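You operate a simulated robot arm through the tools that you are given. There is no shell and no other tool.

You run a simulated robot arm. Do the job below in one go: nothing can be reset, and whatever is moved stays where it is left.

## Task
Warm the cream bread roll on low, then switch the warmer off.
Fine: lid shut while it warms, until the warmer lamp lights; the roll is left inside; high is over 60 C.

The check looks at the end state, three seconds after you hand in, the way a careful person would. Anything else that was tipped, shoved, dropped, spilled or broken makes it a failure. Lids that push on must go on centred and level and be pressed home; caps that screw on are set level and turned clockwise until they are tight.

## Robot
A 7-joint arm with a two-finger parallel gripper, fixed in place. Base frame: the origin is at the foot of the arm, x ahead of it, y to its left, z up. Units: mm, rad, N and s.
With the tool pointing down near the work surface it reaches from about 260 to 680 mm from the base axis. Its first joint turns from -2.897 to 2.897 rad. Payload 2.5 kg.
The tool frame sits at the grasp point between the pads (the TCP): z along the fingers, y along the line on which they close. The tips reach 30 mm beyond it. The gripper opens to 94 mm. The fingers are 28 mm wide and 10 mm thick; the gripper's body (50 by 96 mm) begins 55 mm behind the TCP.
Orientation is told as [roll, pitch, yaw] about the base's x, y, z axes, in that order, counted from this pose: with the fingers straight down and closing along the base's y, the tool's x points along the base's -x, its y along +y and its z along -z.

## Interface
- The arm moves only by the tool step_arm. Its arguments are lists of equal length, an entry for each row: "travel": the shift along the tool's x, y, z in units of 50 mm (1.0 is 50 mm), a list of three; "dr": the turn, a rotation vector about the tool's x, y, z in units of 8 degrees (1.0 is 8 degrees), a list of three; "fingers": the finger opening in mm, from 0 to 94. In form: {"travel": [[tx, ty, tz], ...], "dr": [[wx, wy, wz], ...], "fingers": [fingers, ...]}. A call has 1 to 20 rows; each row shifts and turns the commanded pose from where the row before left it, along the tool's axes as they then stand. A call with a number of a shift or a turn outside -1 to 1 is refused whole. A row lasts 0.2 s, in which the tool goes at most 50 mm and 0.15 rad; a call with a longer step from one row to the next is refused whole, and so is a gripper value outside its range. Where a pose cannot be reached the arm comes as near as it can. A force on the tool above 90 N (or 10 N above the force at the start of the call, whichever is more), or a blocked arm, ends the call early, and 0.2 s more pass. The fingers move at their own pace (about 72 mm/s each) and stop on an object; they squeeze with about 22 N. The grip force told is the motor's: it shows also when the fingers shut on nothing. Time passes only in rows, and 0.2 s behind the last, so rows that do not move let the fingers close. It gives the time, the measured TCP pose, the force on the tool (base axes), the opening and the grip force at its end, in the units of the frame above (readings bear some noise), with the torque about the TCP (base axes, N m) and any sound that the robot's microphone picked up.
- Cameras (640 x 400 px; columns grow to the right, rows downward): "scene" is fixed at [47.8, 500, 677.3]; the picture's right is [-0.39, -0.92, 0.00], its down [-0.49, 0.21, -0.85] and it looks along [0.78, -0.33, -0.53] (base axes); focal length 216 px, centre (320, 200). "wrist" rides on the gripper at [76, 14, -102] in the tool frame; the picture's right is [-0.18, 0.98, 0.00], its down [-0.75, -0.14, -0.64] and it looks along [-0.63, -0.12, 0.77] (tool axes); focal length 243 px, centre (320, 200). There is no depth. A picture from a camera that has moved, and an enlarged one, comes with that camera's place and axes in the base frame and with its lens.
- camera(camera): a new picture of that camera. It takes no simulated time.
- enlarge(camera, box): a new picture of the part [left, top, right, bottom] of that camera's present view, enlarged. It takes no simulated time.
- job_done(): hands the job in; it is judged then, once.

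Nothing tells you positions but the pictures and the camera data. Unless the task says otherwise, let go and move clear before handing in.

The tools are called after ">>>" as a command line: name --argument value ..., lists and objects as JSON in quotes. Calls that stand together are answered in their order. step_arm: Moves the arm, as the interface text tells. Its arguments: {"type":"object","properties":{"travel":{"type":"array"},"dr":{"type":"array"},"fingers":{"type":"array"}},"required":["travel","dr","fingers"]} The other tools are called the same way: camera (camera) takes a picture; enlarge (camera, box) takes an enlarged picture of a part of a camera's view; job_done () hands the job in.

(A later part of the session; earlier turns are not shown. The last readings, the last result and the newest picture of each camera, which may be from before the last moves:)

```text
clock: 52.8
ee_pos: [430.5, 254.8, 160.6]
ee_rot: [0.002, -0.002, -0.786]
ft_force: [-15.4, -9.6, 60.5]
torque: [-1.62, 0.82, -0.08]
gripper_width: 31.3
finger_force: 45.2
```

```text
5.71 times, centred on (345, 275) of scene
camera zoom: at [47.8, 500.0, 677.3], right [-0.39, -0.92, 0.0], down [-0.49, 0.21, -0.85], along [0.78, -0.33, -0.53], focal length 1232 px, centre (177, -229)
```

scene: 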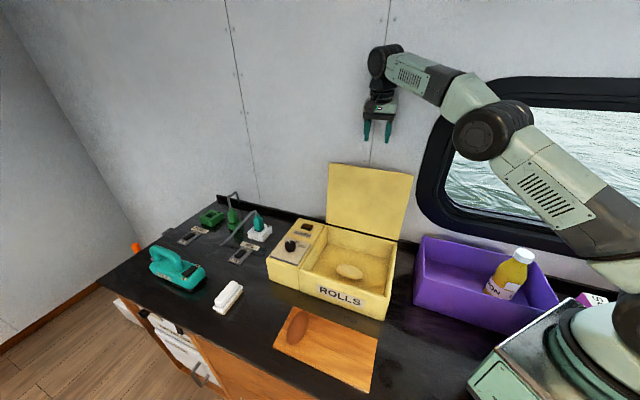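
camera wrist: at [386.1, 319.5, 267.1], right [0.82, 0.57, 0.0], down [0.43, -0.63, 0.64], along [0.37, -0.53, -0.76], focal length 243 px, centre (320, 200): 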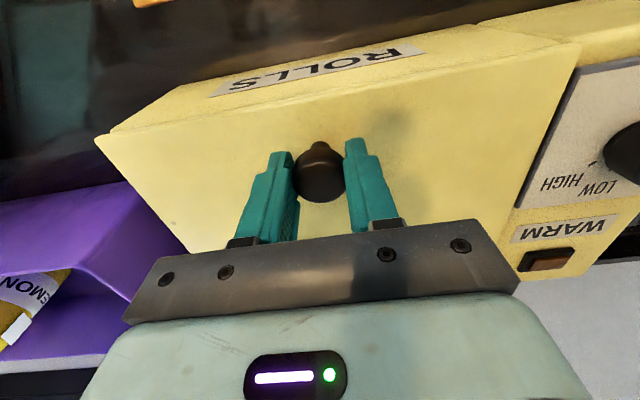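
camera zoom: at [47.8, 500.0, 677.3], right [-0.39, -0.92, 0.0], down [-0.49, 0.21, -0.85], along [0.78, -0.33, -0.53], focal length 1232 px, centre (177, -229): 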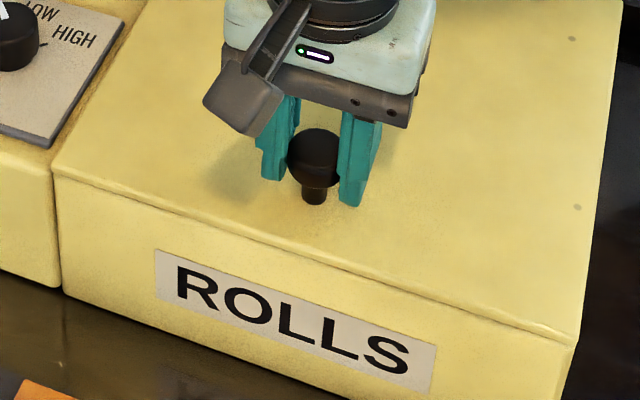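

The lid is firmly shut (60 N reaction). Relax, release and rise.

>>> step_arm --travel '[[0, 0, -0.06], [0, 0, 0], [0, 0, 0], [0, 0, -0.3], [0, 0, -0.8], [0, 0, -0.9], [0, 0, -0.9]]' --dr '[[0, 0, 0], [0, 0, 0], [0, 0, 0], [0, 0, 0], [0, 0, 0], [0, 0, 0], [0, 0, 0]]' --fingers '[20, 40, 60, 60, 60, 60, 60]'

>>> camera --camera "wrist"

>>> camera --camera "scene"

```text
clock: 54.4
ee_pos: [430.3, 255.7, 309.1]
ee_rot: [0.001, -0.004, -0.786]
ft_force: [-0.1, 0.2, 0.9]
torque: [0.01, 0.03, -0.01]
gripper_width: 59.9
finger_force: 0.1
```

```text
taken
camera wrist: at [387.3, 318.3, 412.1], right [0.82, 0.57, 0.0], down [0.43, -0.63, 0.64], along [0.36, -0.53, -0.76], focal length 243 px, centre (320, 200)
```

wrist: 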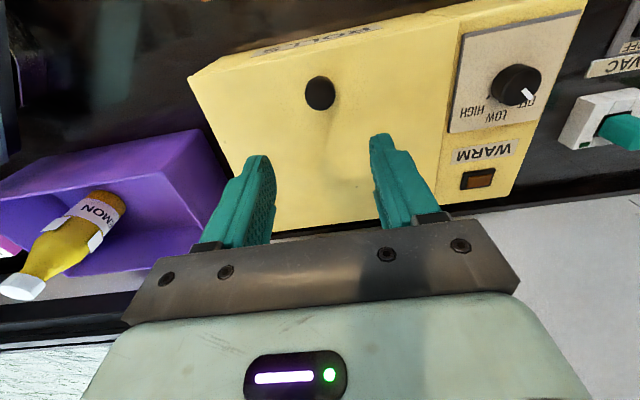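

```text
taken
```

scene: 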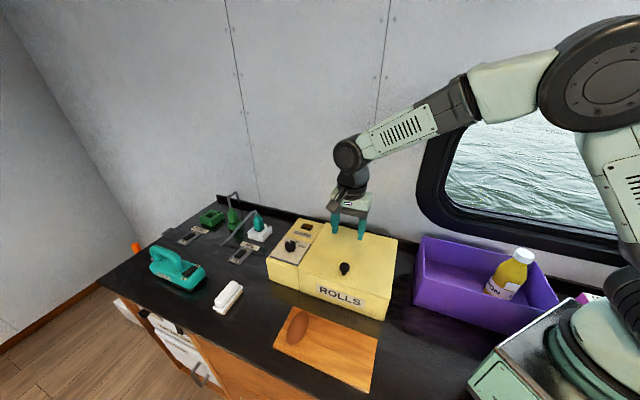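

Lid is shut. Now the dial: moving above it (around (604, 378)) and turning the gripper to a comfortable yaw for rotating.

>>> step_arm --travel '[[-0.12, 0.75, 0], [-0.12, 0.75, 0], [-0.12, 0.75, 0], [-0.12, 0.75, 0], [-0.12, 0.75, 0], [0, 0, 0], [0, 0, 0], [0, 0, 0], [0, 0, 0], [0, 0, 0], [0, 0, 0], [0, 0, 0], [0, 0, 0], [0, 0, 0], [0, 0, 0], [0, 0, 0], [0, 0, 0], [0, 0, 0], [0, 0, 0]]' --dr '[[0, 0, 0], [0, 0, 0], [0, 0, 0], [0, 0, 0], [0, 0, 0], [0, 0, -0.9375], [0, 0, -0.9375], [0, 0, -0.9375], [0, 0, -0.9375], [0, 0, -0.9375], [0, 0, -0.9375], [0, 0, -0.9375], [0, 0, -0.9375], [0, 0, -0.9375], [0, 0, -0.9375], [0, 0, -0.9375], [0, 0, -0.9375], [0, 0, -0.9375], [0, 0, -0.9375]]' --fingers '[60, 60, 60, 60, 60, 60, 60, 60, 60, 60, 60, 60, 60, 60, 60, 60, 60, 60, 60]'

>>> camera --camera "wrist"

>>> camera --camera "scene"

```text
clock: 58.4
ee_pos: [564.6, 351.9, 307.4]
ee_rot: [-0.002, 0.0, 1.05]
ft_force: [-0.1, -0.5, 0.4]
torque: [0.01, 0.03, -0.01]
gripper_width: 60.2
finger_force: 0.0
out of reach, approached as far as the arm can: row 5
```

```text
taken
camera wrist: at [513.6, 293.3, 410.2], right [-0.76, 0.65, 0.0], down [0.5, 0.58, 0.64], along [0.42, 0.49, -0.77], focal length 243 px, centre (320, 200)
```

wrist: 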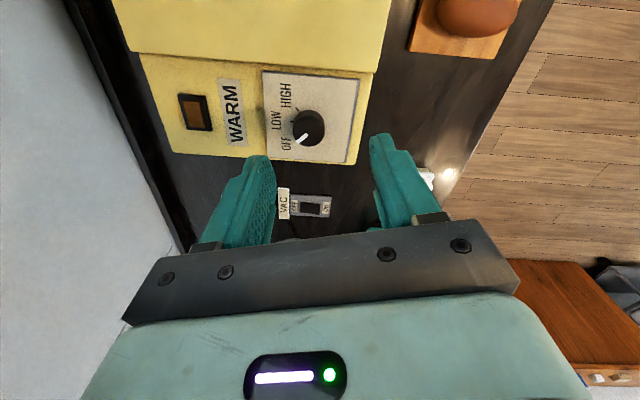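

```text
taken
```

scene: 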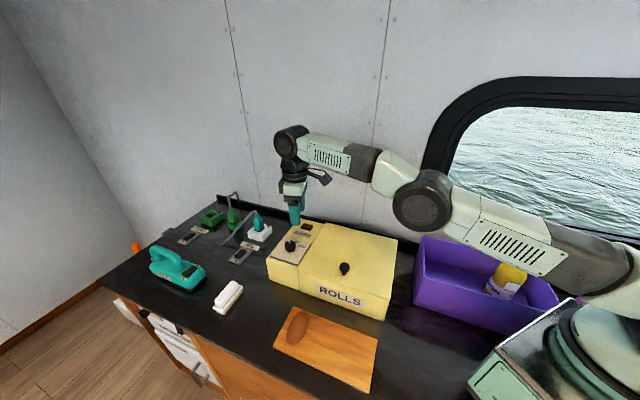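

The dial at r≈712 mm is beyond straight-down reach, so I'll need an outward tilt. First, a closer look at the dial marks.

>>> enlarge --camera "wrist" --box '[240, 60, 370, 170]'

>>> enlarge --camera "scene" --box '[260, 215, 330, 265]'

```text
3.64 times, centred on (305, 115) of wrist
camera zoom: at [513.6, 293.3, 410.2], right [-0.76, 0.65, 0.0], down [0.5, 0.58, 0.64], along [0.42, 0.49, -0.77], focal length 882 px, centre (374, 509)
```

zoom: 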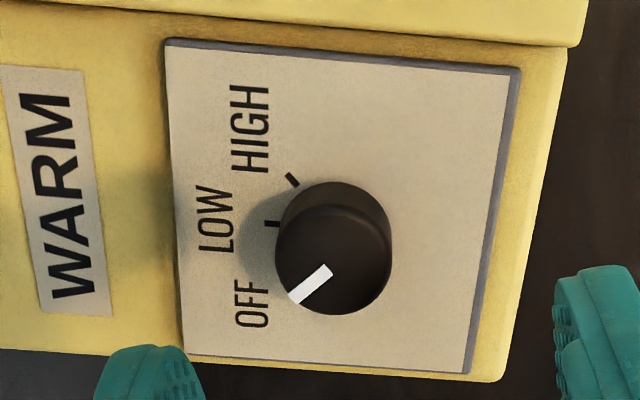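

```text
8.00 times, centred on (295, 240) of scene
camera zoom: at [47.8, 500.0, 677.3], right [-0.39, -0.92, 0.0], down [-0.49, 0.21, -0.85], along [0.78, -0.33, -0.53], focal length 1725 px, centre (520, -120)
```

zoom: 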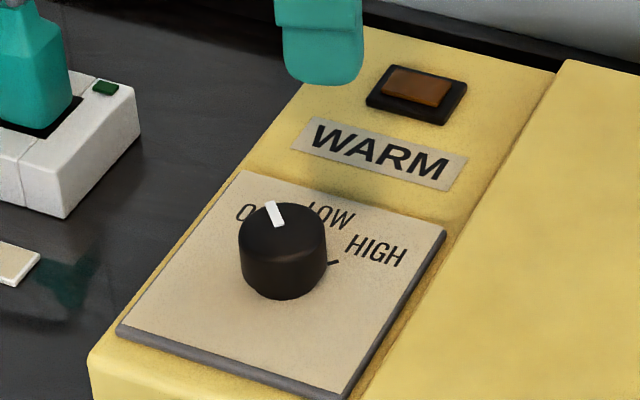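

Dial knob: centre ≈ (604, 378), top z≈135, plate z≈116, Ø≈38 mm; pointer at OFF (az ≈0°), LOW tick along az ≈−47°, HIGH ≈−95°. I'll tilt the tool 20° outward and hover over the dial along the tool axis.

>>> step_arm --travel '[[0, 0, 0], [0, 0, 0], [0, 0, 0], [0.146, -0.139, 0.634], [0.146, -0.139, 0.634], [0.146, -0.139, 0.634], [0, 0, 0]]' --dr '[[0, -0.8333, 0], [0, -0.8333, 0], [0, -0.8333, 0], [0, 0, 0], [0, 0, 0], [0, 0, 0], [0, 0, 0]]' --fingers '[60, 60, 60, 60, 60, 60, 60]'

>>> camera --camera "wrist"

>>> camera --camera "scene"

```text
clock: 60.0
ee_pos: [587.2, 350.3, 209.5]
ee_rot: [-0.002, -0.349, 1.049]
ft_force: [0.3, 0.3, 0.2]
torque: [-0.04, -0.02, 0.0]
gripper_width: 60.1
finger_force: 0.1
```

```text
taken
camera wrist: at [521.2, 265.8, 280.0], right [-0.77, 0.64, 0.06], down [0.36, 0.35, 0.86], along [0.53, 0.68, -0.5], focal length 243 px, centre (320, 200)
```

wrist: 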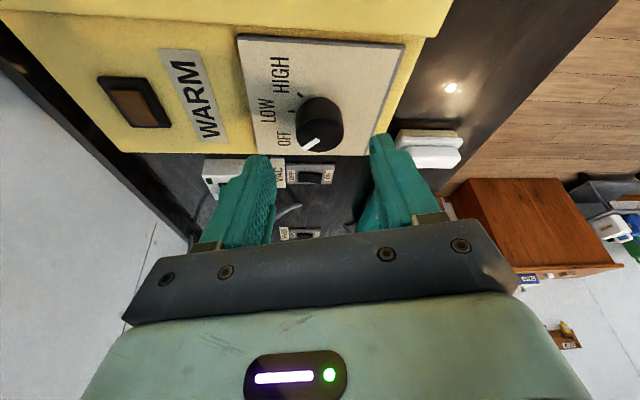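

```text
taken
```

scene: 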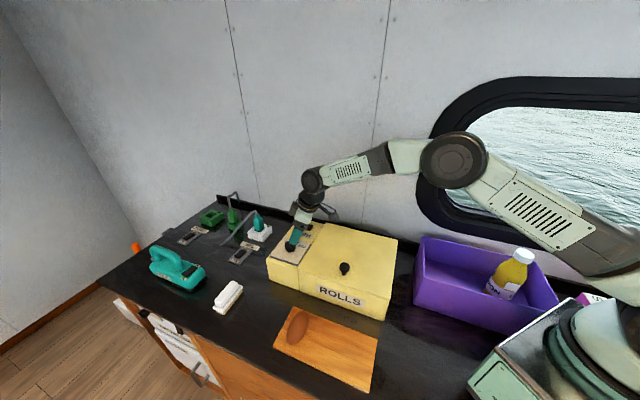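

Knob is right on the tool axis. Descend along the tool axis.

>>> step_arm --travel '[[0, 0, 0.45], [0, 0, 0.45], [0, 0, 0]]' --dr '[[0, 0, 0], [0, 0, 0], [0, 0, 0]]' --fingers '[60, 60, 60]'

>>> camera --camera "wrist"

>>> enlarge --camera "scene" --box '[250, 190, 350, 280]'

```text
clock: 60.8
ee_pos: [594.0, 366.1, 168.5]
ee_rot: [-0.003, -0.35, 1.048]
ft_force: [0.1, -0.4, 0.0]
torque: [0.0, -0.03, 0.03]
gripper_width: 60.0
finger_force: 0.0
```

```text
taken
camera wrist: at [528.1, 280.4, 237.8], right [-0.77, 0.64, 0.06], down [0.36, 0.35, 0.86], along [0.53, 0.68, -0.5], focal length 243 px, centre (320, 200)
```

wrist: 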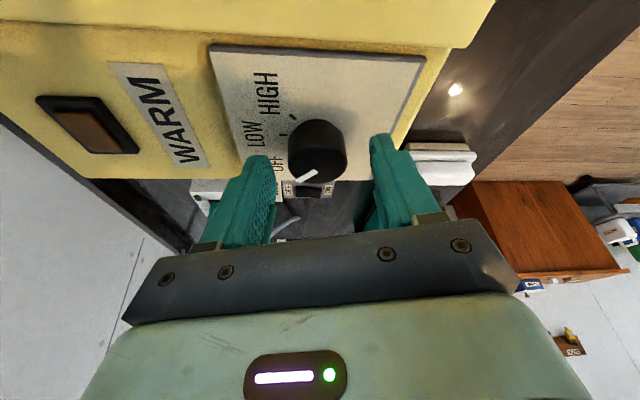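

```text
4.44 times, centred on (300, 235) of scene
camera zoom: at [47.8, 500.0, 677.3], right [-0.39, -0.92, 0.0], down [-0.49, 0.21, -0.85], along [0.78, -0.33, -0.53], focal length 958 px, centre (409, 44)
```

zoom: 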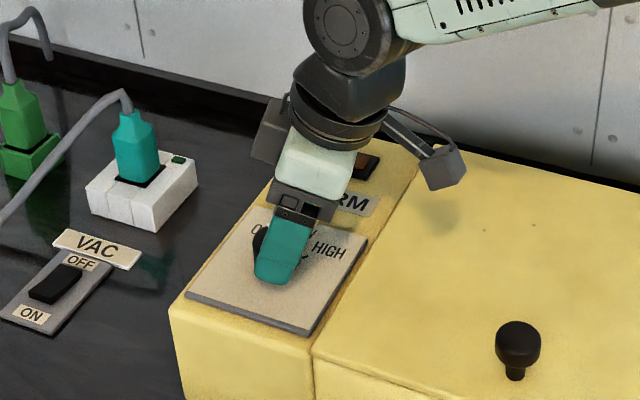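

>>> step_arm --travel '[[0, -0.02, 0.15], [0, -0.01, 0.14], [0, 0, 0]]' --dr '[[0, 0, 0], [0, 0, 0], [0, 0, 0]]' --fingers '[60, 60, 60]'

>>> camera --camera "wrist"

>>> enlarge --camera "wrist" --box '[220, 60, 420, 240]'

>>> enlarge --camera "scene" --box '[270, 210, 330, 260]'

```text
clock: 61.6
ee_pos: [599.5, 368.8, 153.5]
ee_rot: [-0.001, -0.348, 1.047]
ft_force: [-0.3, -0.7, 0.2]
torque: [0.0, -0.03, -0.02]
gripper_width: 59.9
finger_force: 0.2
```

```text
taken
camera wrist: at [533.3, 283.5, 223.8], right [-0.77, 0.64, 0.06], down [0.36, 0.35, 0.86], along [0.53, 0.68, -0.51], focal length 243 px, centre (320, 200)
```

wrist: 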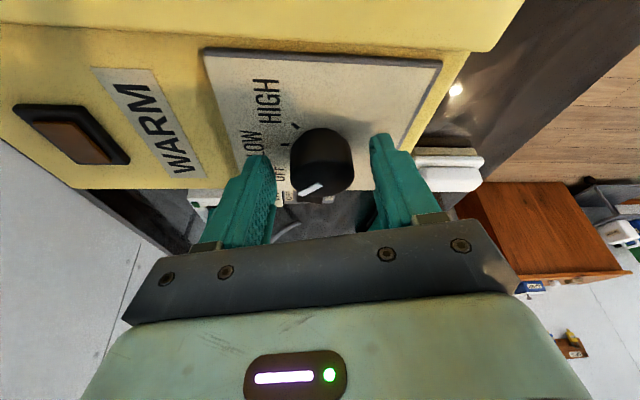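

```text
2.22 times, centred on (320, 150) of wrist
camera zoom: at [533.3, 283.5, 223.8], right [-0.77, 0.64, 0.06], down [0.36, 0.35, 0.86], along [0.53, 0.68, -0.51], focal length 539 px, centre (320, 311)
```

zoom: 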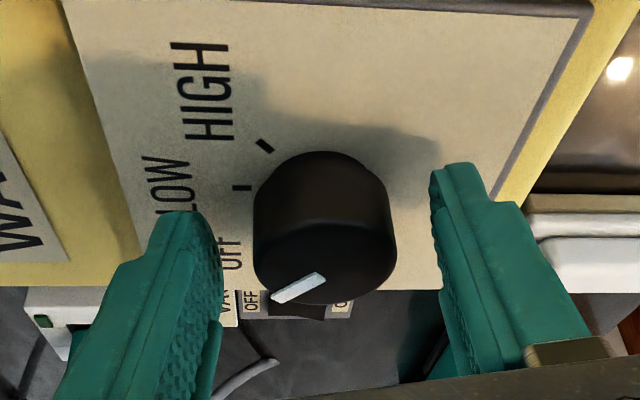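

```text
8.00 times, centred on (300, 235) of scene
camera zoom: at [47.8, 500.0, 677.3], right [-0.39, -0.92, 0.0], down [-0.49, 0.21, -0.85], along [0.78, -0.33, -0.53], focal length 1725 px, centre (480, -80)
```

zoom: 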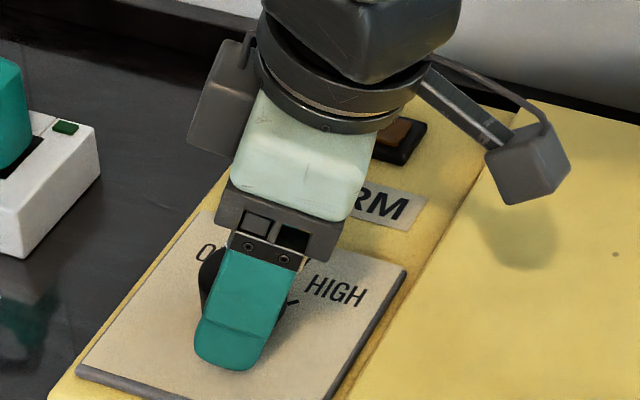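

The knob is centred between the pads. Close on it.

>>> step_arm --travel '[[0, 0, 0], [0, 0, 0], [0, 0, 0]]' --dr '[[0, 0, 0], [0, 0, 0], [0, 0, 0]]' --fingers '[45, 30, 20]'

>>> enlarge --camera "wrist" --box '[220, 60, 420, 240]'

```text
clock: 62.4
ee_pos: [599.8, 368.1, 153.4]
ee_rot: [-0.003, -0.348, 1.048]
ft_force: [-4.0, 2.6, 1.2]
torque: [-0.07, 0.36, 0.06]
gripper_width: 37.3
finger_force: 44.6
```

```text
2.22 times, centred on (320, 150) of wrist
camera zoom: at [532.8, 283.9, 223.9], right [-0.77, 0.64, 0.06], down [0.37, 0.35, 0.86], along [0.53, 0.68, -0.51], focal length 539 px, centre (320, 311)
```

zoom: 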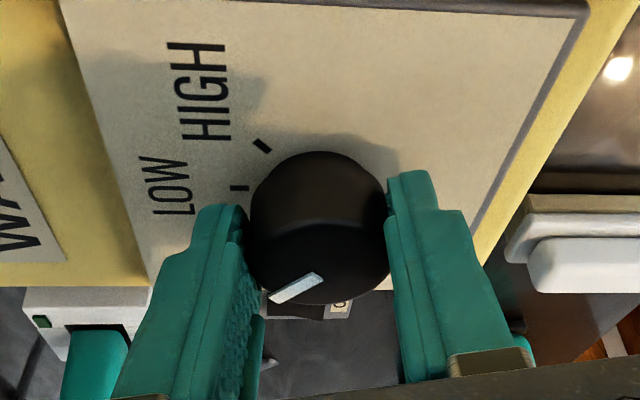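

Gripped at 37.3 mm. Turn clockwise about the vertical knob axis, first 24°.

>>> step_arm --travel '[[0, 0.023, 0], [0, 0.023, 0], [0, 0.023, 0], [0, 0.023, 0], [0, 0, 0]]' --dr '[[0.2565, 0, 0.705], [0.2565, 0, 0.705], [0.2565, 0, 0.705], [0.2565, 0, 0.705], [0, 0, 0]]' --fingers '[20, 20, 20, 20, 20]'

>>> camera --camera "wrist"

>>> enlarge --camera "wrist" --box '[220, 60, 420, 240]'

>>> enlarge --camera "scene" --box '[270, 210, 330, 260]'

```text
clock: 63.6
ee_pos: [595.4, 372.8, 153.0]
ee_rot: [-0.004, -0.349, 0.629]
ft_force: [6.7, 13.3, -12.9]
torque: [0.19, -0.1, 0.07]
gripper_width: 37.6
finger_force: 44.9
```

```text
taken
camera wrist: at [500.9, 320.4, 223.7], right [-0.44, 0.9, 0.06], down [0.48, 0.17, 0.86], along [0.76, 0.41, -0.5], focal length 243 px, centre (320, 200)
```

wrist: 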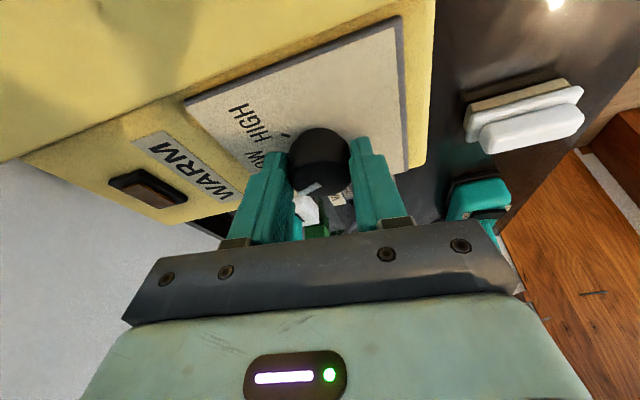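

```text
2.22 times, centred on (320, 150) of wrist
camera zoom: at [500.9, 320.4, 223.7], right [-0.44, 0.9, 0.06], down [0.48, 0.17, 0.86], along [0.76, 0.41, -0.5], focal length 539 px, centre (320, 311)
```

zoom: 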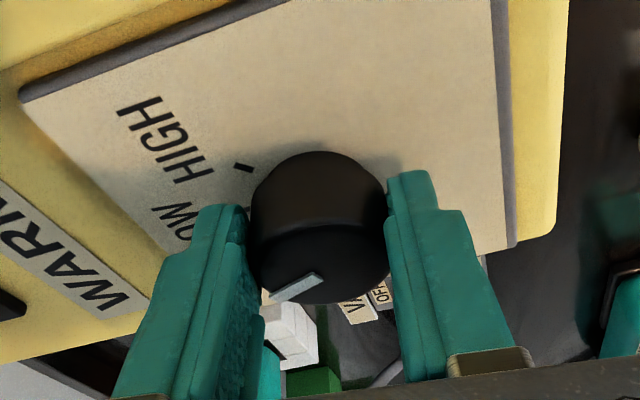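

```text
8.00 times, centred on (300, 235) of scene
camera zoom: at [47.8, 500.0, 677.3], right [-0.39, -0.92, 0.0], down [-0.49, 0.21, -0.85], along [0.78, -0.33, -0.53], focal length 1725 px, centre (480, -80)
```

zoom: 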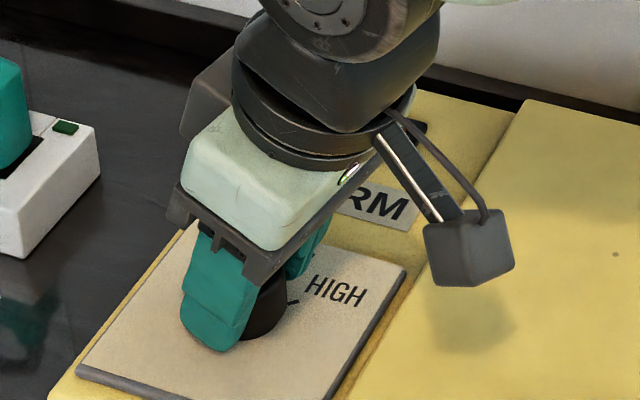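

The knob follows the gripper without slipping. LOW is about 45° clockwise from OFF; turn the remaining 21°.

>>> step_arm --travel '[[0, 0.0205, 0], [0, 0.0205, 0], [0, 0.0205, 0], [0, 0.0205, 0], [0, 0, 0]]' --dr '[[0.2244, 0, 0.6165], [0.2244, 0, 0.6165], [0.2244, 0, 0.6165], [0.2244, 0, 0.6165], [0, 0, 0]]' --fingers '[20, 20, 20, 20, 20]'

>>> camera --camera "wrist"

>>> enlarge --camera "wrist" --box '[220, 60, 420, 240]'

>>> enlarge --camera "scene" --box '[270, 210, 330, 260]'

```text
clock: 64.8
ee_pos: [594.5, 374.2, 154.2]
ee_rot: [-0.005, -0.35, 0.261]
ft_force: [-1.0, 6.8, -11.2]
torque: [0.51, 0.49, 0.01]
gripper_width: 37.1
finger_force: 45.4
```

```text
taken
camera wrist: at [487.4, 360.7, 224.0], right [-0.09, 0.99, 0.06], down [0.51, -0.01, 0.86], along [0.86, 0.1, -0.5], focal length 243 px, centre (320, 200)
```

wrist: 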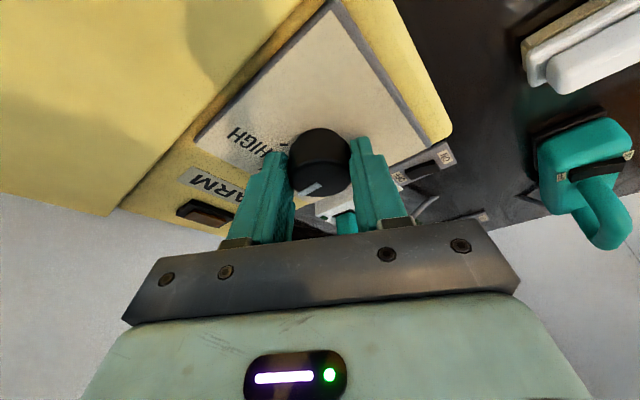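

```text
2.22 times, centred on (320, 150) of wrist
camera zoom: at [487.4, 360.7, 224.0], right [-0.09, 0.99, 0.06], down [0.51, -0.01, 0.86], along [0.86, 0.1, -0.5], focal length 539 px, centre (320, 311)
```

zoom: 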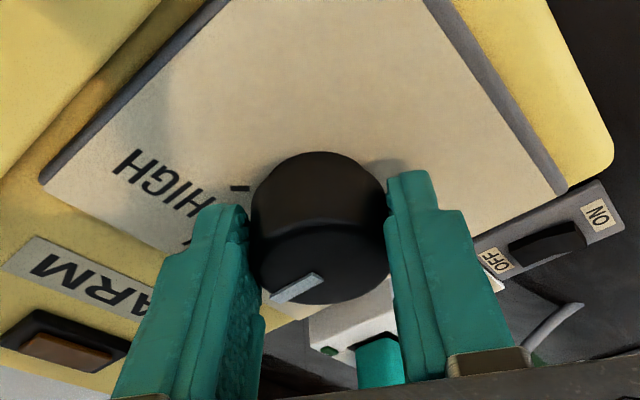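

```text
8.00 times, centred on (300, 235) of scene
camera zoom: at [47.8, 500.0, 677.3], right [-0.39, -0.92, 0.0], down [-0.49, 0.21, -0.85], along [0.78, -0.33, -0.53], focal length 1725 px, centre (480, -80)
```

zoom: 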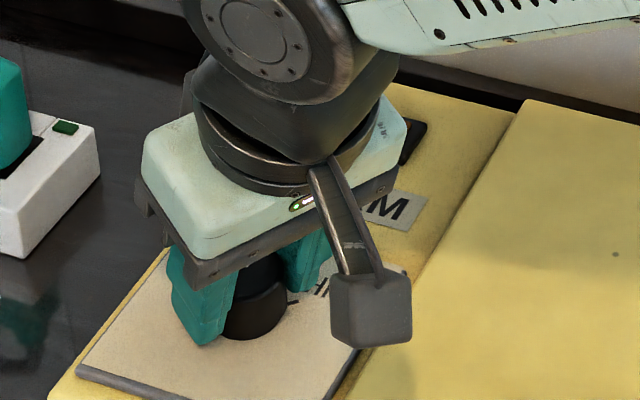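

Turned 45°. Release, back off along the tool axis and inspect the pointer.

>>> step_arm --travel '[[0, 0, 0], [0, 0, 0], [0, 0, -0.4], [0, 0, -0.8], [0, 0, -0.8], [0, 0, 0]]' --dr '[[0, 0, 0], [0, 0, 0], [0, 0, 0], [0, 0, 0], [0, 0, 0], [0, 0, 0]]' --fingers '[45, 60, 60, 60, 60, 60]'

>>> camera --camera "wrist"

>>> camera --camera "scene"

>>> enlarge --camera "wrist" --box '[200, 20, 420, 200]'

>>> enlarge --camera "scene" --box '[260, 205, 330, 265]'

```text
clock: 66.2
ee_pos: [560.0, 365.6, 247.1]
ee_rot: [-0.001, -0.35, 0.264]
ft_force: [-1.2, -1.1, -0.1]
torque: [0.05, 0.0, -0.04]
gripper_width: 59.9
finger_force: 0.1
```

```text
taken
camera wrist: at [453.4, 351.6, 318.2], right [-0.09, 0.99, 0.06], down [0.51, -0.01, 0.86], along [0.86, 0.11, -0.5], focal length 243 px, centre (320, 200)
```

wrist: 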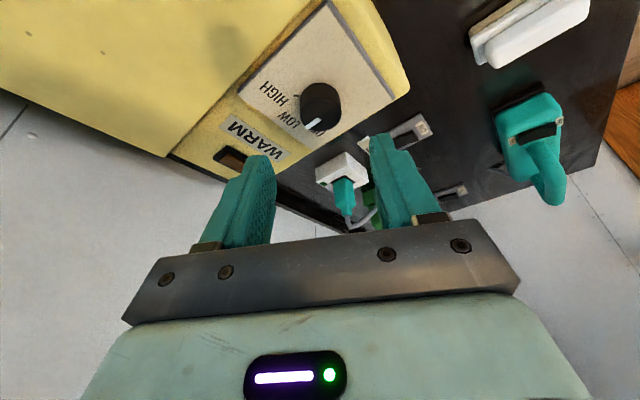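

```text
taken
```

scene: 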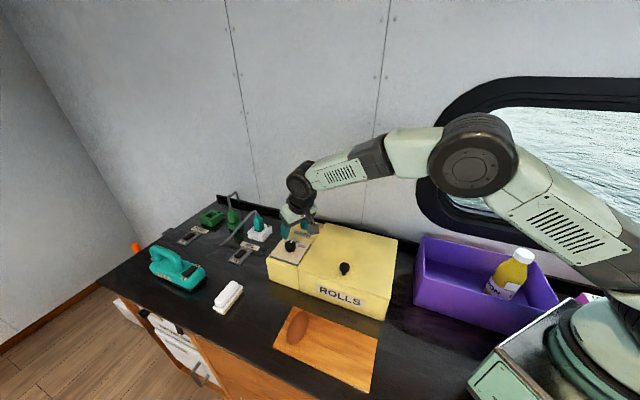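

```text
2.22 times, centred on (310, 110) of wrist
camera zoom: at [453.4, 351.6, 318.2], right [-0.09, 0.99, 0.06], down [0.51, -0.01, 0.86], along [0.86, 0.11, -0.5], focal length 539 px, centre (342, 400)
```

zoom: 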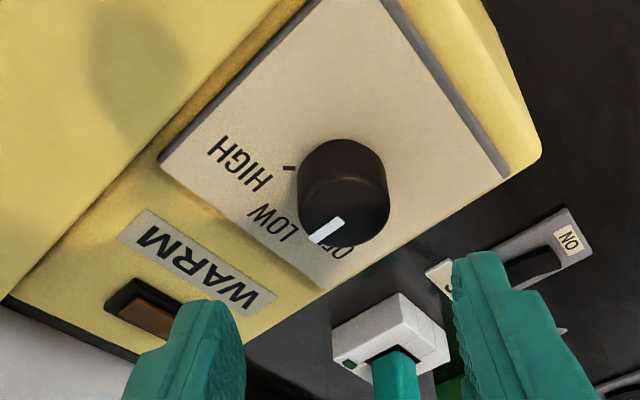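

```text
6.67 times, centred on (295, 235) of scene
camera zoom: at [47.8, 500.0, 677.3], right [-0.39, -0.92, 0.0], down [-0.49, 0.21, -0.85], along [0.78, -0.33, -0.53], focal length 1437 px, centre (487, -33)
```

zoom: 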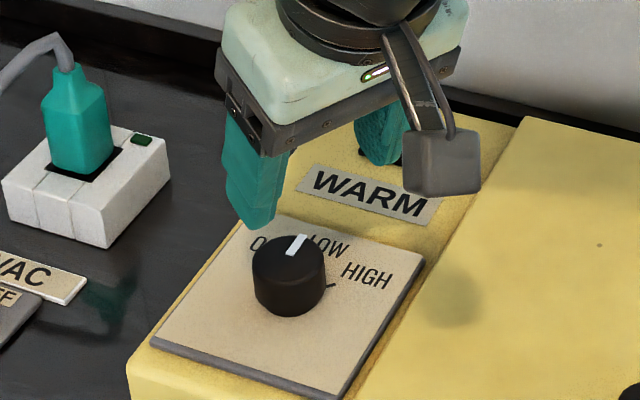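

>>> enlarge --camera "scene" --box '[278, 230, 308, 255]'

>>> enlarge --camera "wrist" --box '[270, 70, 350, 140]'

```text
16.00 times, centred on (293, 242) of scene
camera zoom: at [47.8, 500.0, 677.3], right [-0.39, -0.92, 0.0], down [-0.49, 0.21, -0.85], along [0.78, -0.33, -0.53], focal length 3449 px, centre (752, -480)
```

zoom: 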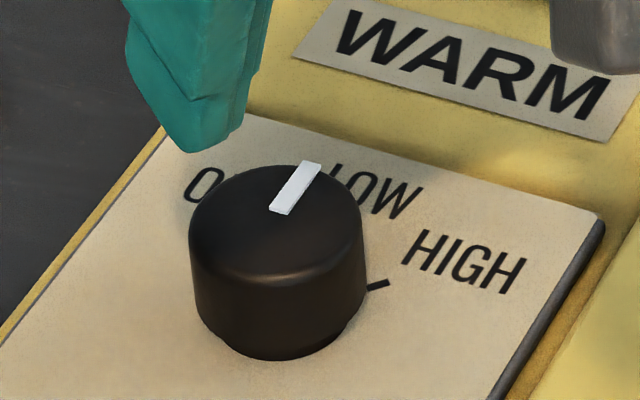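

```text
5.71 times, centred on (310, 105) of wrist
camera zoom: at [453.4, 351.6, 318.2], right [-0.09, 0.99, 0.06], down [0.51, -0.01, 0.86], along [0.86, 0.11, -0.5], focal length 1386 px, centre (377, 743)
```

zoom: 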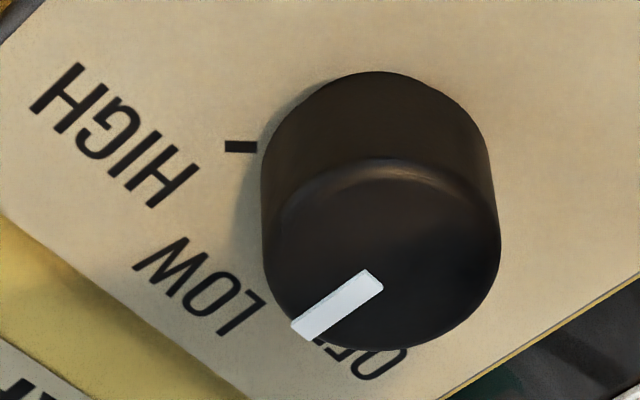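

The pointer is parallel to the plate's axis, i.e. on LOW. Shift the hand slightly for a clear lamp view and wait for the lamp.

>>> step_arm --travel '[[0, 0.5, -0.5], [0, 0.5, -0.3], [0, 0, 0], [0, 0, 0], [0, 0, 0], [0, 0, 0], [0, 0, 0], [0, 0, 0]]' --dr '[[0, 0, 0], [0, 0, 0], [0, 0, 0], [0, 0, 0], [0, 0, 0], [0, 0, 0], [0, 0, 0], [0, 0, 0]]' --fingers '[60, 60, 60, 60, 60, 60, 60, 60]'

>>> camera --camera "wrist"

>>> enlarge --camera "scene" --box '[260, 205, 330, 265]'

```text
clock: 68.0
ee_pos: [534.9, 410.6, 284.8]
ee_rot: [-0.002, -0.351, 0.265]
ft_force: [-0.2, 0.2, -0.3]
torque: [-0.01, -0.01, -0.02]
gripper_width: 60.1
finger_force: 0.1
```

```text
taken
camera wrist: at [427.7, 397.3, 354.4], right [-0.09, 0.99, 0.06], down [0.51, -0.01, 0.86], along [0.86, 0.11, -0.5], focal length 243 px, centre (320, 200)
```

wrist: 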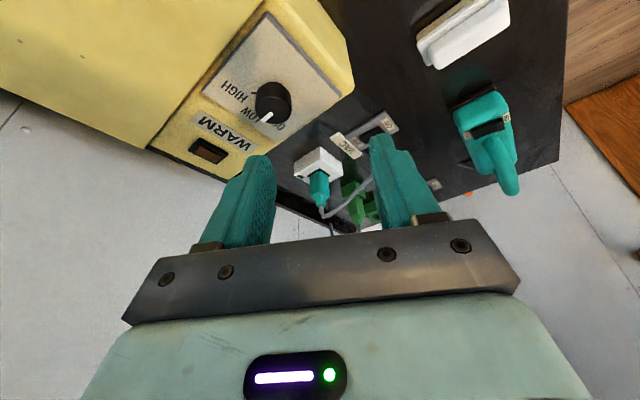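

```text
6.67 times, centred on (295, 235) of scene
camera zoom: at [47.8, 500.0, 677.3], right [-0.39, -0.92, 0.0], down [-0.49, 0.21, -0.85], along [0.78, -0.33, -0.53], focal length 1437 px, centre (487, -33)
```

zoom: 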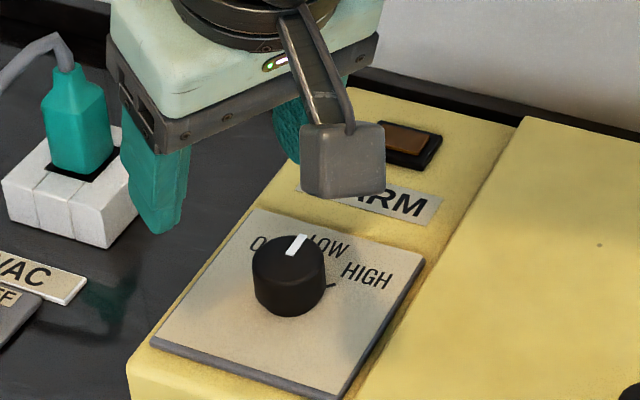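

Lamp is visible in both views and still off. Waiting.

>>> step_arm --travel '[[0, 0, 0], [0, 0, 0], [0, 0, 0], [0, 0, 0], [0, 0, 0], [0, 0, 0], [0, 0, 0], [0, 0, 0], [0, 0, 0], [0, 0, 0], [0, 0, 0], [0, 0, 0], [0, 0, 0], [0, 0, 0], [0, 0, 0], [0, 0, 0], [0, 0, 0], [0, 0, 0], [0, 0, 0], [0, 0, 0]]' --dr '[[0, 0, 0], [0, 0, 0], [0, 0, 0], [0, 0, 0], [0, 0, 0], [0, 0, 0], [0, 0, 0], [0, 0, 0], [0, 0, 0], [0, 0, 0], [0, 0, 0], [0, 0, 0], [0, 0, 0], [0, 0, 0], [0, 0, 0], [0, 0, 0], [0, 0, 0], [0, 0, 0], [0, 0, 0], [0, 0, 0]]' --fingers '[60, 60, 60, 60, 60, 60, 60, 60, 60, 60, 60, 60, 60, 60, 60, 60, 60, 60, 60, 60]'

>>> enlarge --camera "scene" --box '[280, 205, 330, 245]'

>>> enlarge --camera "wrist" --box '[150, 60, 310, 180]'

```text
clock: 72.2
ee_pos: [534.7, 411.4, 284.2]
ee_rot: [-0.002, -0.352, 0.265]
ft_force: [-1.8, 0.3, -0.6]
torque: [-0.03, -0.02, -0.02]
gripper_width: 60.0
finger_force: 0.0
```

```text
10.00 times, centred on (305, 225) of scene
camera zoom: at [47.8, 500.0, 677.3], right [-0.39, -0.92, 0.0], down [-0.49, 0.21, -0.85], along [0.78, -0.33, -0.53], focal length 2156 px, centre (470, -50)
```

zoom: 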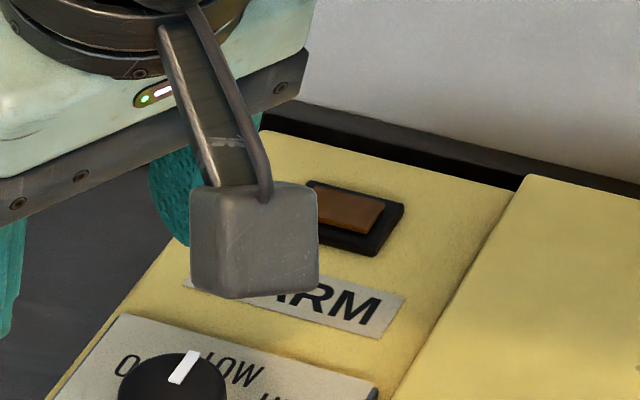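

```text
3.33 times, centred on (230, 120) of wrist
camera zoom: at [427.7, 397.2, 354.4], right [-0.09, 0.99, 0.06], down [0.51, -0.01, 0.86], along [0.86, 0.11, -0.5], focal length 809 px, centre (620, 467)
```

zoom: 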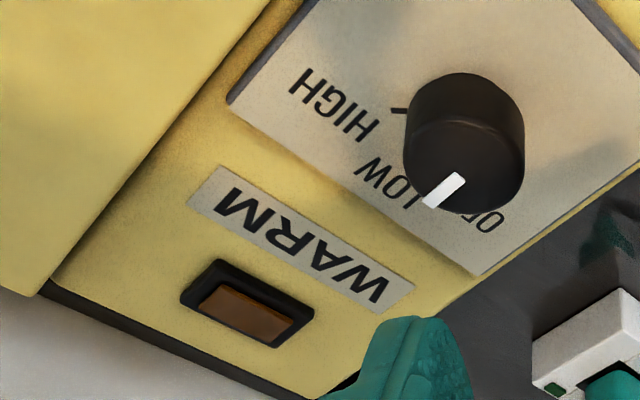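

>>> step_arm --travel '[[0, 0, 0], [0, 0, 0], [0, 0, 0], [0, 0, 0], [0, 0, 0], [0, 0, 0], [0, 0, 0], [0, 0, 0], [0, 0, 0], [0, 0, 0], [0, 0, 0], [0, 0, 0], [0, 0, 0], [0, 0, 0], [0, 0, 0], [0, 0, 0], [0, 0, 0], [0, 0, 0], [0, 0, 0], [0, 0, 0]]' --dr '[[0, 0, 0], [0, 0, 0], [0, 0, 0], [0, 0, 0], [0, 0, 0], [0, 0, 0], [0, 0, 0], [0, 0, 0], [0, 0, 0], [0, 0, 0], [0, 0, 0], [0, 0, 0], [0, 0, 0], [0, 0, 0], [0, 0, 0], [0, 0, 0], [0, 0, 0], [0, 0, 0], [0, 0, 0], [0, 0, 0]]' --fingers '[60, 60, 60, 60, 60, 60, 60, 60, 60, 60, 60, 60, 60, 60, 60, 60, 60, 60, 60, 60]'

>>> enlarge --camera "scene" --box '[280, 205, 330, 245]'

>>> enlarge --camera "wrist" --box '[150, 60, 310, 180]'

```text
clock: 76.4
ee_pos: [534.6, 411.2, 283.9]
ee_rot: [-0.001, -0.351, 0.264]
ft_force: [0.0, 0.2, 0.1]
torque: [0.04, 0.02, 0.01]
gripper_width: 60.0
finger_force: 0.0
```

```text
10.00 times, centred on (305, 225) of scene
camera zoom: at [47.8, 500.0, 677.3], right [-0.39, -0.92, 0.0], down [-0.49, 0.21, -0.85], along [0.78, -0.33, -0.53], focal length 2156 px, centre (470, -50)
```

zoom: 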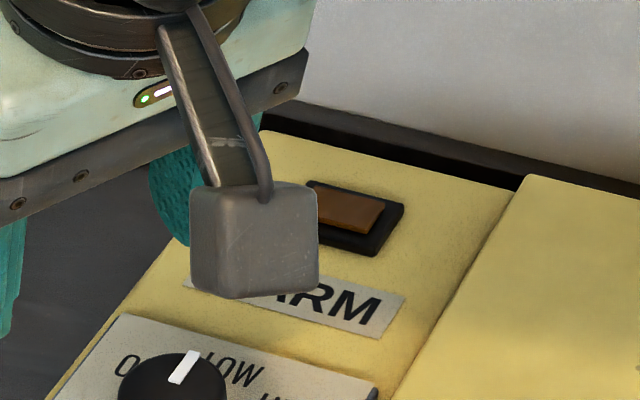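

```text
3.33 times, centred on (230, 120) of wrist
camera zoom: at [427.7, 397.2, 354.4], right [-0.09, 0.99, 0.06], down [0.51, -0.01, 0.86], along [0.86, 0.11, -0.5], focal length 809 px, centre (620, 467)
```

zoom: 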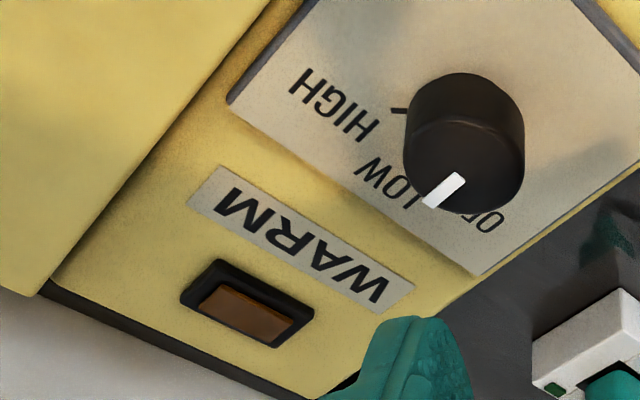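

>>> step_arm --travel '[[0, 0, 0], [0, 0, 0], [0, 0, 0], [0, 0, 0], [0, 0, 0], [0, 0, 0], [0, 0, 0], [0, 0, 0], [0, 0, 0], [0, 0, 0], [0, 0, 0], [0, 0, 0], [0, 0, 0], [0, 0, 0], [0, 0, 0], [0, 0, 0], [0, 0, 0], [0, 0, 0], [0, 0, 0], [0, 0, 0]]' --dr '[[0, 0, 0], [0, 0, 0], [0, 0, 0], [0, 0, 0], [0, 0, 0], [0, 0, 0], [0, 0, 0], [0, 0, 0], [0, 0, 0], [0, 0, 0], [0, 0, 0], [0, 0, 0], [0, 0, 0], [0, 0, 0], [0, 0, 0], [0, 0, 0], [0, 0, 0], [0, 0, 0], [0, 0, 0], [0, 0, 0]]' --fingers '[60, 60, 60, 60, 60, 60, 60, 60, 60, 60, 60, 60, 60, 60, 60, 60, 60, 60, 60, 60]'

>>> enlarge --camera "scene" --box '[280, 205, 330, 245]'

```text
clock: 80.6
ee_pos: [534.9, 411.4, 283.6]
ee_rot: [-0.001, -0.351, 0.264]
ft_force: [0.3, 1.4, 0.0]
torque: [0.01, -0.01, -0.01]
gripper_width: 60.5
finger_force: 0.2
```

```text
10.00 times, centred on (305, 225) of scene
camera zoom: at [47.8, 500.0, 677.3], right [-0.39, -0.92, 0.0], down [-0.49, 0.21, -0.85], along [0.78, -0.33, -0.53], focal length 2156 px, centre (470, -50)
```

zoom: 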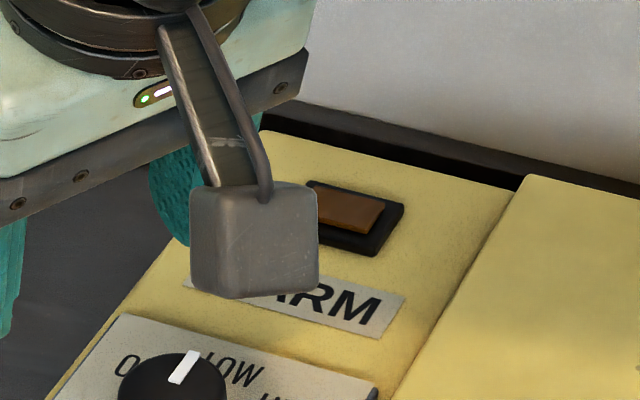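

>>> step_arm --travel '[[0, 0, 0], [0, 0, 0], [0, 0, 0], [0, 0, 0], [0, 0, 0], [0, 0, 0], [0, 0, 0], [0, 0, 0], [0, 0, 0], [0, 0, 0], [0, 0, 0], [0, 0, 0], [0, 0, 0], [0, 0, 0], [0, 0, 0], [0, 0, 0], [0, 0, 0], [0, 0, 0], [0, 0, 0], [0, 0, 0]]' --dr '[[0, 0, 0], [0, 0, 0], [0, 0, 0], [0, 0, 0], [0, 0, 0], [0, 0, 0], [0, 0, 0], [0, 0, 0], [0, 0, 0], [0, 0, 0], [0, 0, 0], [0, 0, 0], [0, 0, 0], [0, 0, 0], [0, 0, 0], [0, 0, 0], [0, 0, 0], [0, 0, 0], [0, 0, 0], [0, 0, 0]]' --fingers '[60, 60, 60, 60, 60, 60, 60, 60, 60, 60, 60, 60, 60, 60, 60, 60, 60, 60, 60, 60]'

>>> enlarge --camera "scene" --box '[280, 205, 330, 245]'

```text
clock: 84.8
ee_pos: [533.7, 411.6, 284.5]
ee_rot: [-0.001, -0.35, 0.262]
ft_force: [-0.1, 0.2, -0.4]
torque: [0.01, 0.0, 0.03]
gripper_width: 59.9
finger_force: 0.1
```

```text
10.00 times, centred on (305, 225) of scene
camera zoom: at [47.8, 500.0, 677.3], right [-0.39, -0.92, 0.0], down [-0.49, 0.21, -0.85], along [0.78, -0.33, -0.53], focal length 2156 px, centre (470, -50)
```

zoom: 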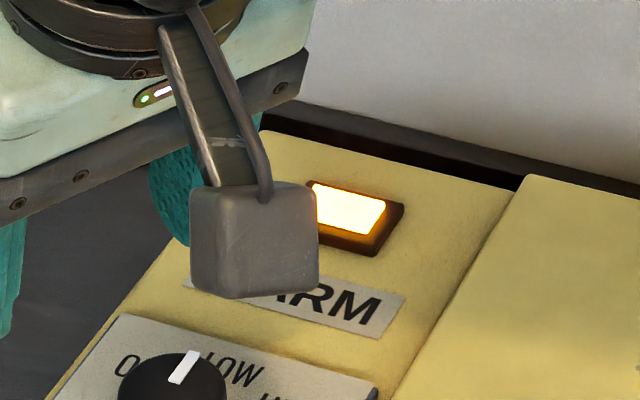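

The lamp is lit. Return to the dial along the reverse path to turn it off.

>>> step_arm --travel '[[0, -0.5, 0.3], [0, -0.5, 0.5], [0, 0, 0.8], [0, 0, 0.5], [0, 0, 0]]' --dr '[[0, 0, 0], [0, 0, 0], [0, 0, 0], [0, 0, 0], [0, 0, 0]]' --fingers '[60, 60, 60, 60, 60]'

>>> camera --camera "wrist"

```text
clock: 86.0
ee_pos: [581.7, 373.6, 185.0]
ee_rot: [0.0, -0.351, 0.264]
ft_force: [-0.3, 0.3, 0.4]
torque: [0.02, -0.02, 0.0]
gripper_width: 60.2
finger_force: 0.0
```

```text
taken
camera wrist: at [474.8, 358.4, 256.2], right [-0.09, 0.99, 0.06], down [0.51, -0.01, 0.86], along [0.86, 0.11, -0.5], focal length 243 px, centre (320, 200)
```

wrist: 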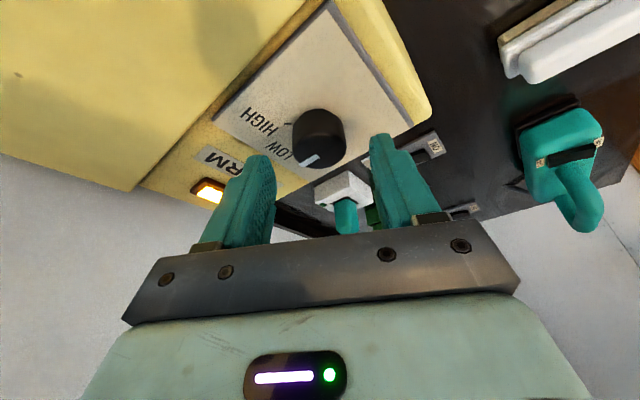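

Aligned. Descend the rest and grip.

>>> step_arm --travel '[[0, 0, 0.4], [0, 0, 0.26], [0, 0, 0], [0, 0, 0], [0, 0, 0], [0, 0, 0]]' --dr '[[0, 0, 0], [0, 0, 0], [0, 0, 0], [0, 0, 0], [0, 0, 0], [0, 0, 0]]' --fingers '[60, 60, 60, 45, 30, 20]'

>>> enlarge --camera "wrist" --box '[220, 60, 420, 240]'

```text
clock: 87.4
ee_pos: [594.7, 373.6, 156.4]
ee_rot: [-0.004, -0.351, 0.262]
ft_force: [2.6, -3.2, -1.0]
torque: [0.07, 0.21, -0.06]
gripper_width: 37.5
finger_force: 45.2
```

```text
2.22 times, centred on (320, 150) of wrist
camera zoom: at [486.6, 360.4, 226.2], right [-0.09, 0.99, 0.06], down [0.51, -0.01, 0.86], along [0.86, 0.11, -0.5], focal length 539 px, centre (320, 311)
```

zoom: 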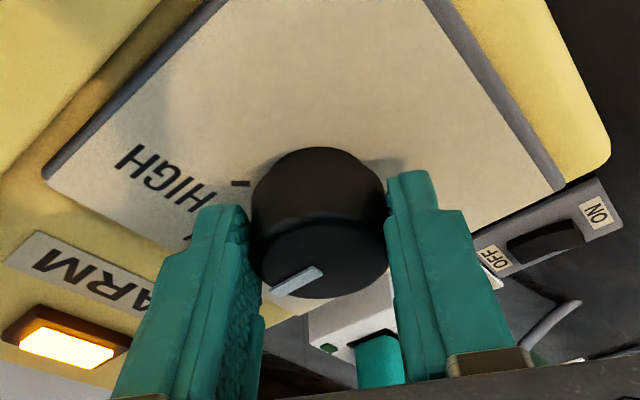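

Gripped. Turn counter-clockwise 45° back to OFF.

>>> step_arm --travel '[[0, -0.0254, 0], [0, -0.0254, 0], [0, -0.0254, 0], [0, -0.0254, 0], [0, -0.0254, 0], [0, -0.0254, 0], [0, -0.0254, 0], [0, 0, 0]]' --dr '[[-0.2779, 0, -0.7635], [-0.2779, 0, -0.7635], [-0.2779, 0, -0.7635], [-0.2779, 0, -0.7635], [-0.2779, 0, -0.7635], [-0.2779, 0, -0.7635], [-0.2779, 0, -0.7635], [0, 0, 0]]' --fingers '[20, 20, 20, 20, 20, 20, 20, 20]'

>>> enlarge --camera "wrist" --box '[220, 60, 420, 240]'

>>> camera --camera "wrist"

```text
clock: 89.2
ee_pos: [597.4, 368.1, 156.4]
ee_rot: [-0.001, -0.349, 1.058]
ft_force: [-4.4, 5.6, -1.4]
torque: [0.36, 0.28, -0.94]
gripper_width: 37.4
finger_force: 44.7
```

```text
2.22 times, centred on (320, 150) of wrist
camera zoom: at [533.3, 282.2, 226.7], right [-0.77, 0.63, 0.06], down [0.36, 0.36, 0.86], along [0.52, 0.69, -0.51], focal length 539 px, centre (320, 311)
```

zoom: 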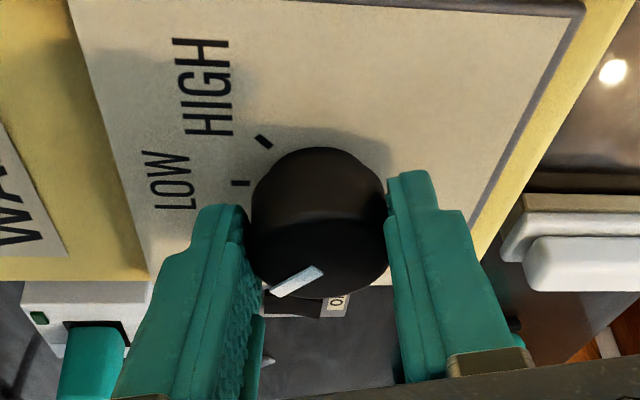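

```text
taken
camera wrist: at [533.3, 282.2, 226.7], right [-0.77, 0.63, 0.06], down [0.36, 0.36, 0.86], along [0.52, 0.69, -0.51], focal length 243 px, centre (320, 200)
```

wrist: 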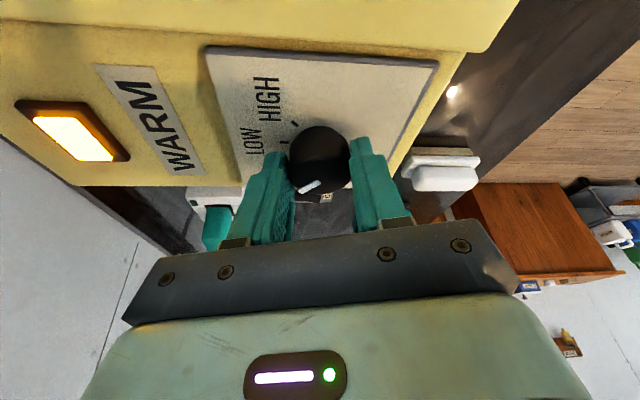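

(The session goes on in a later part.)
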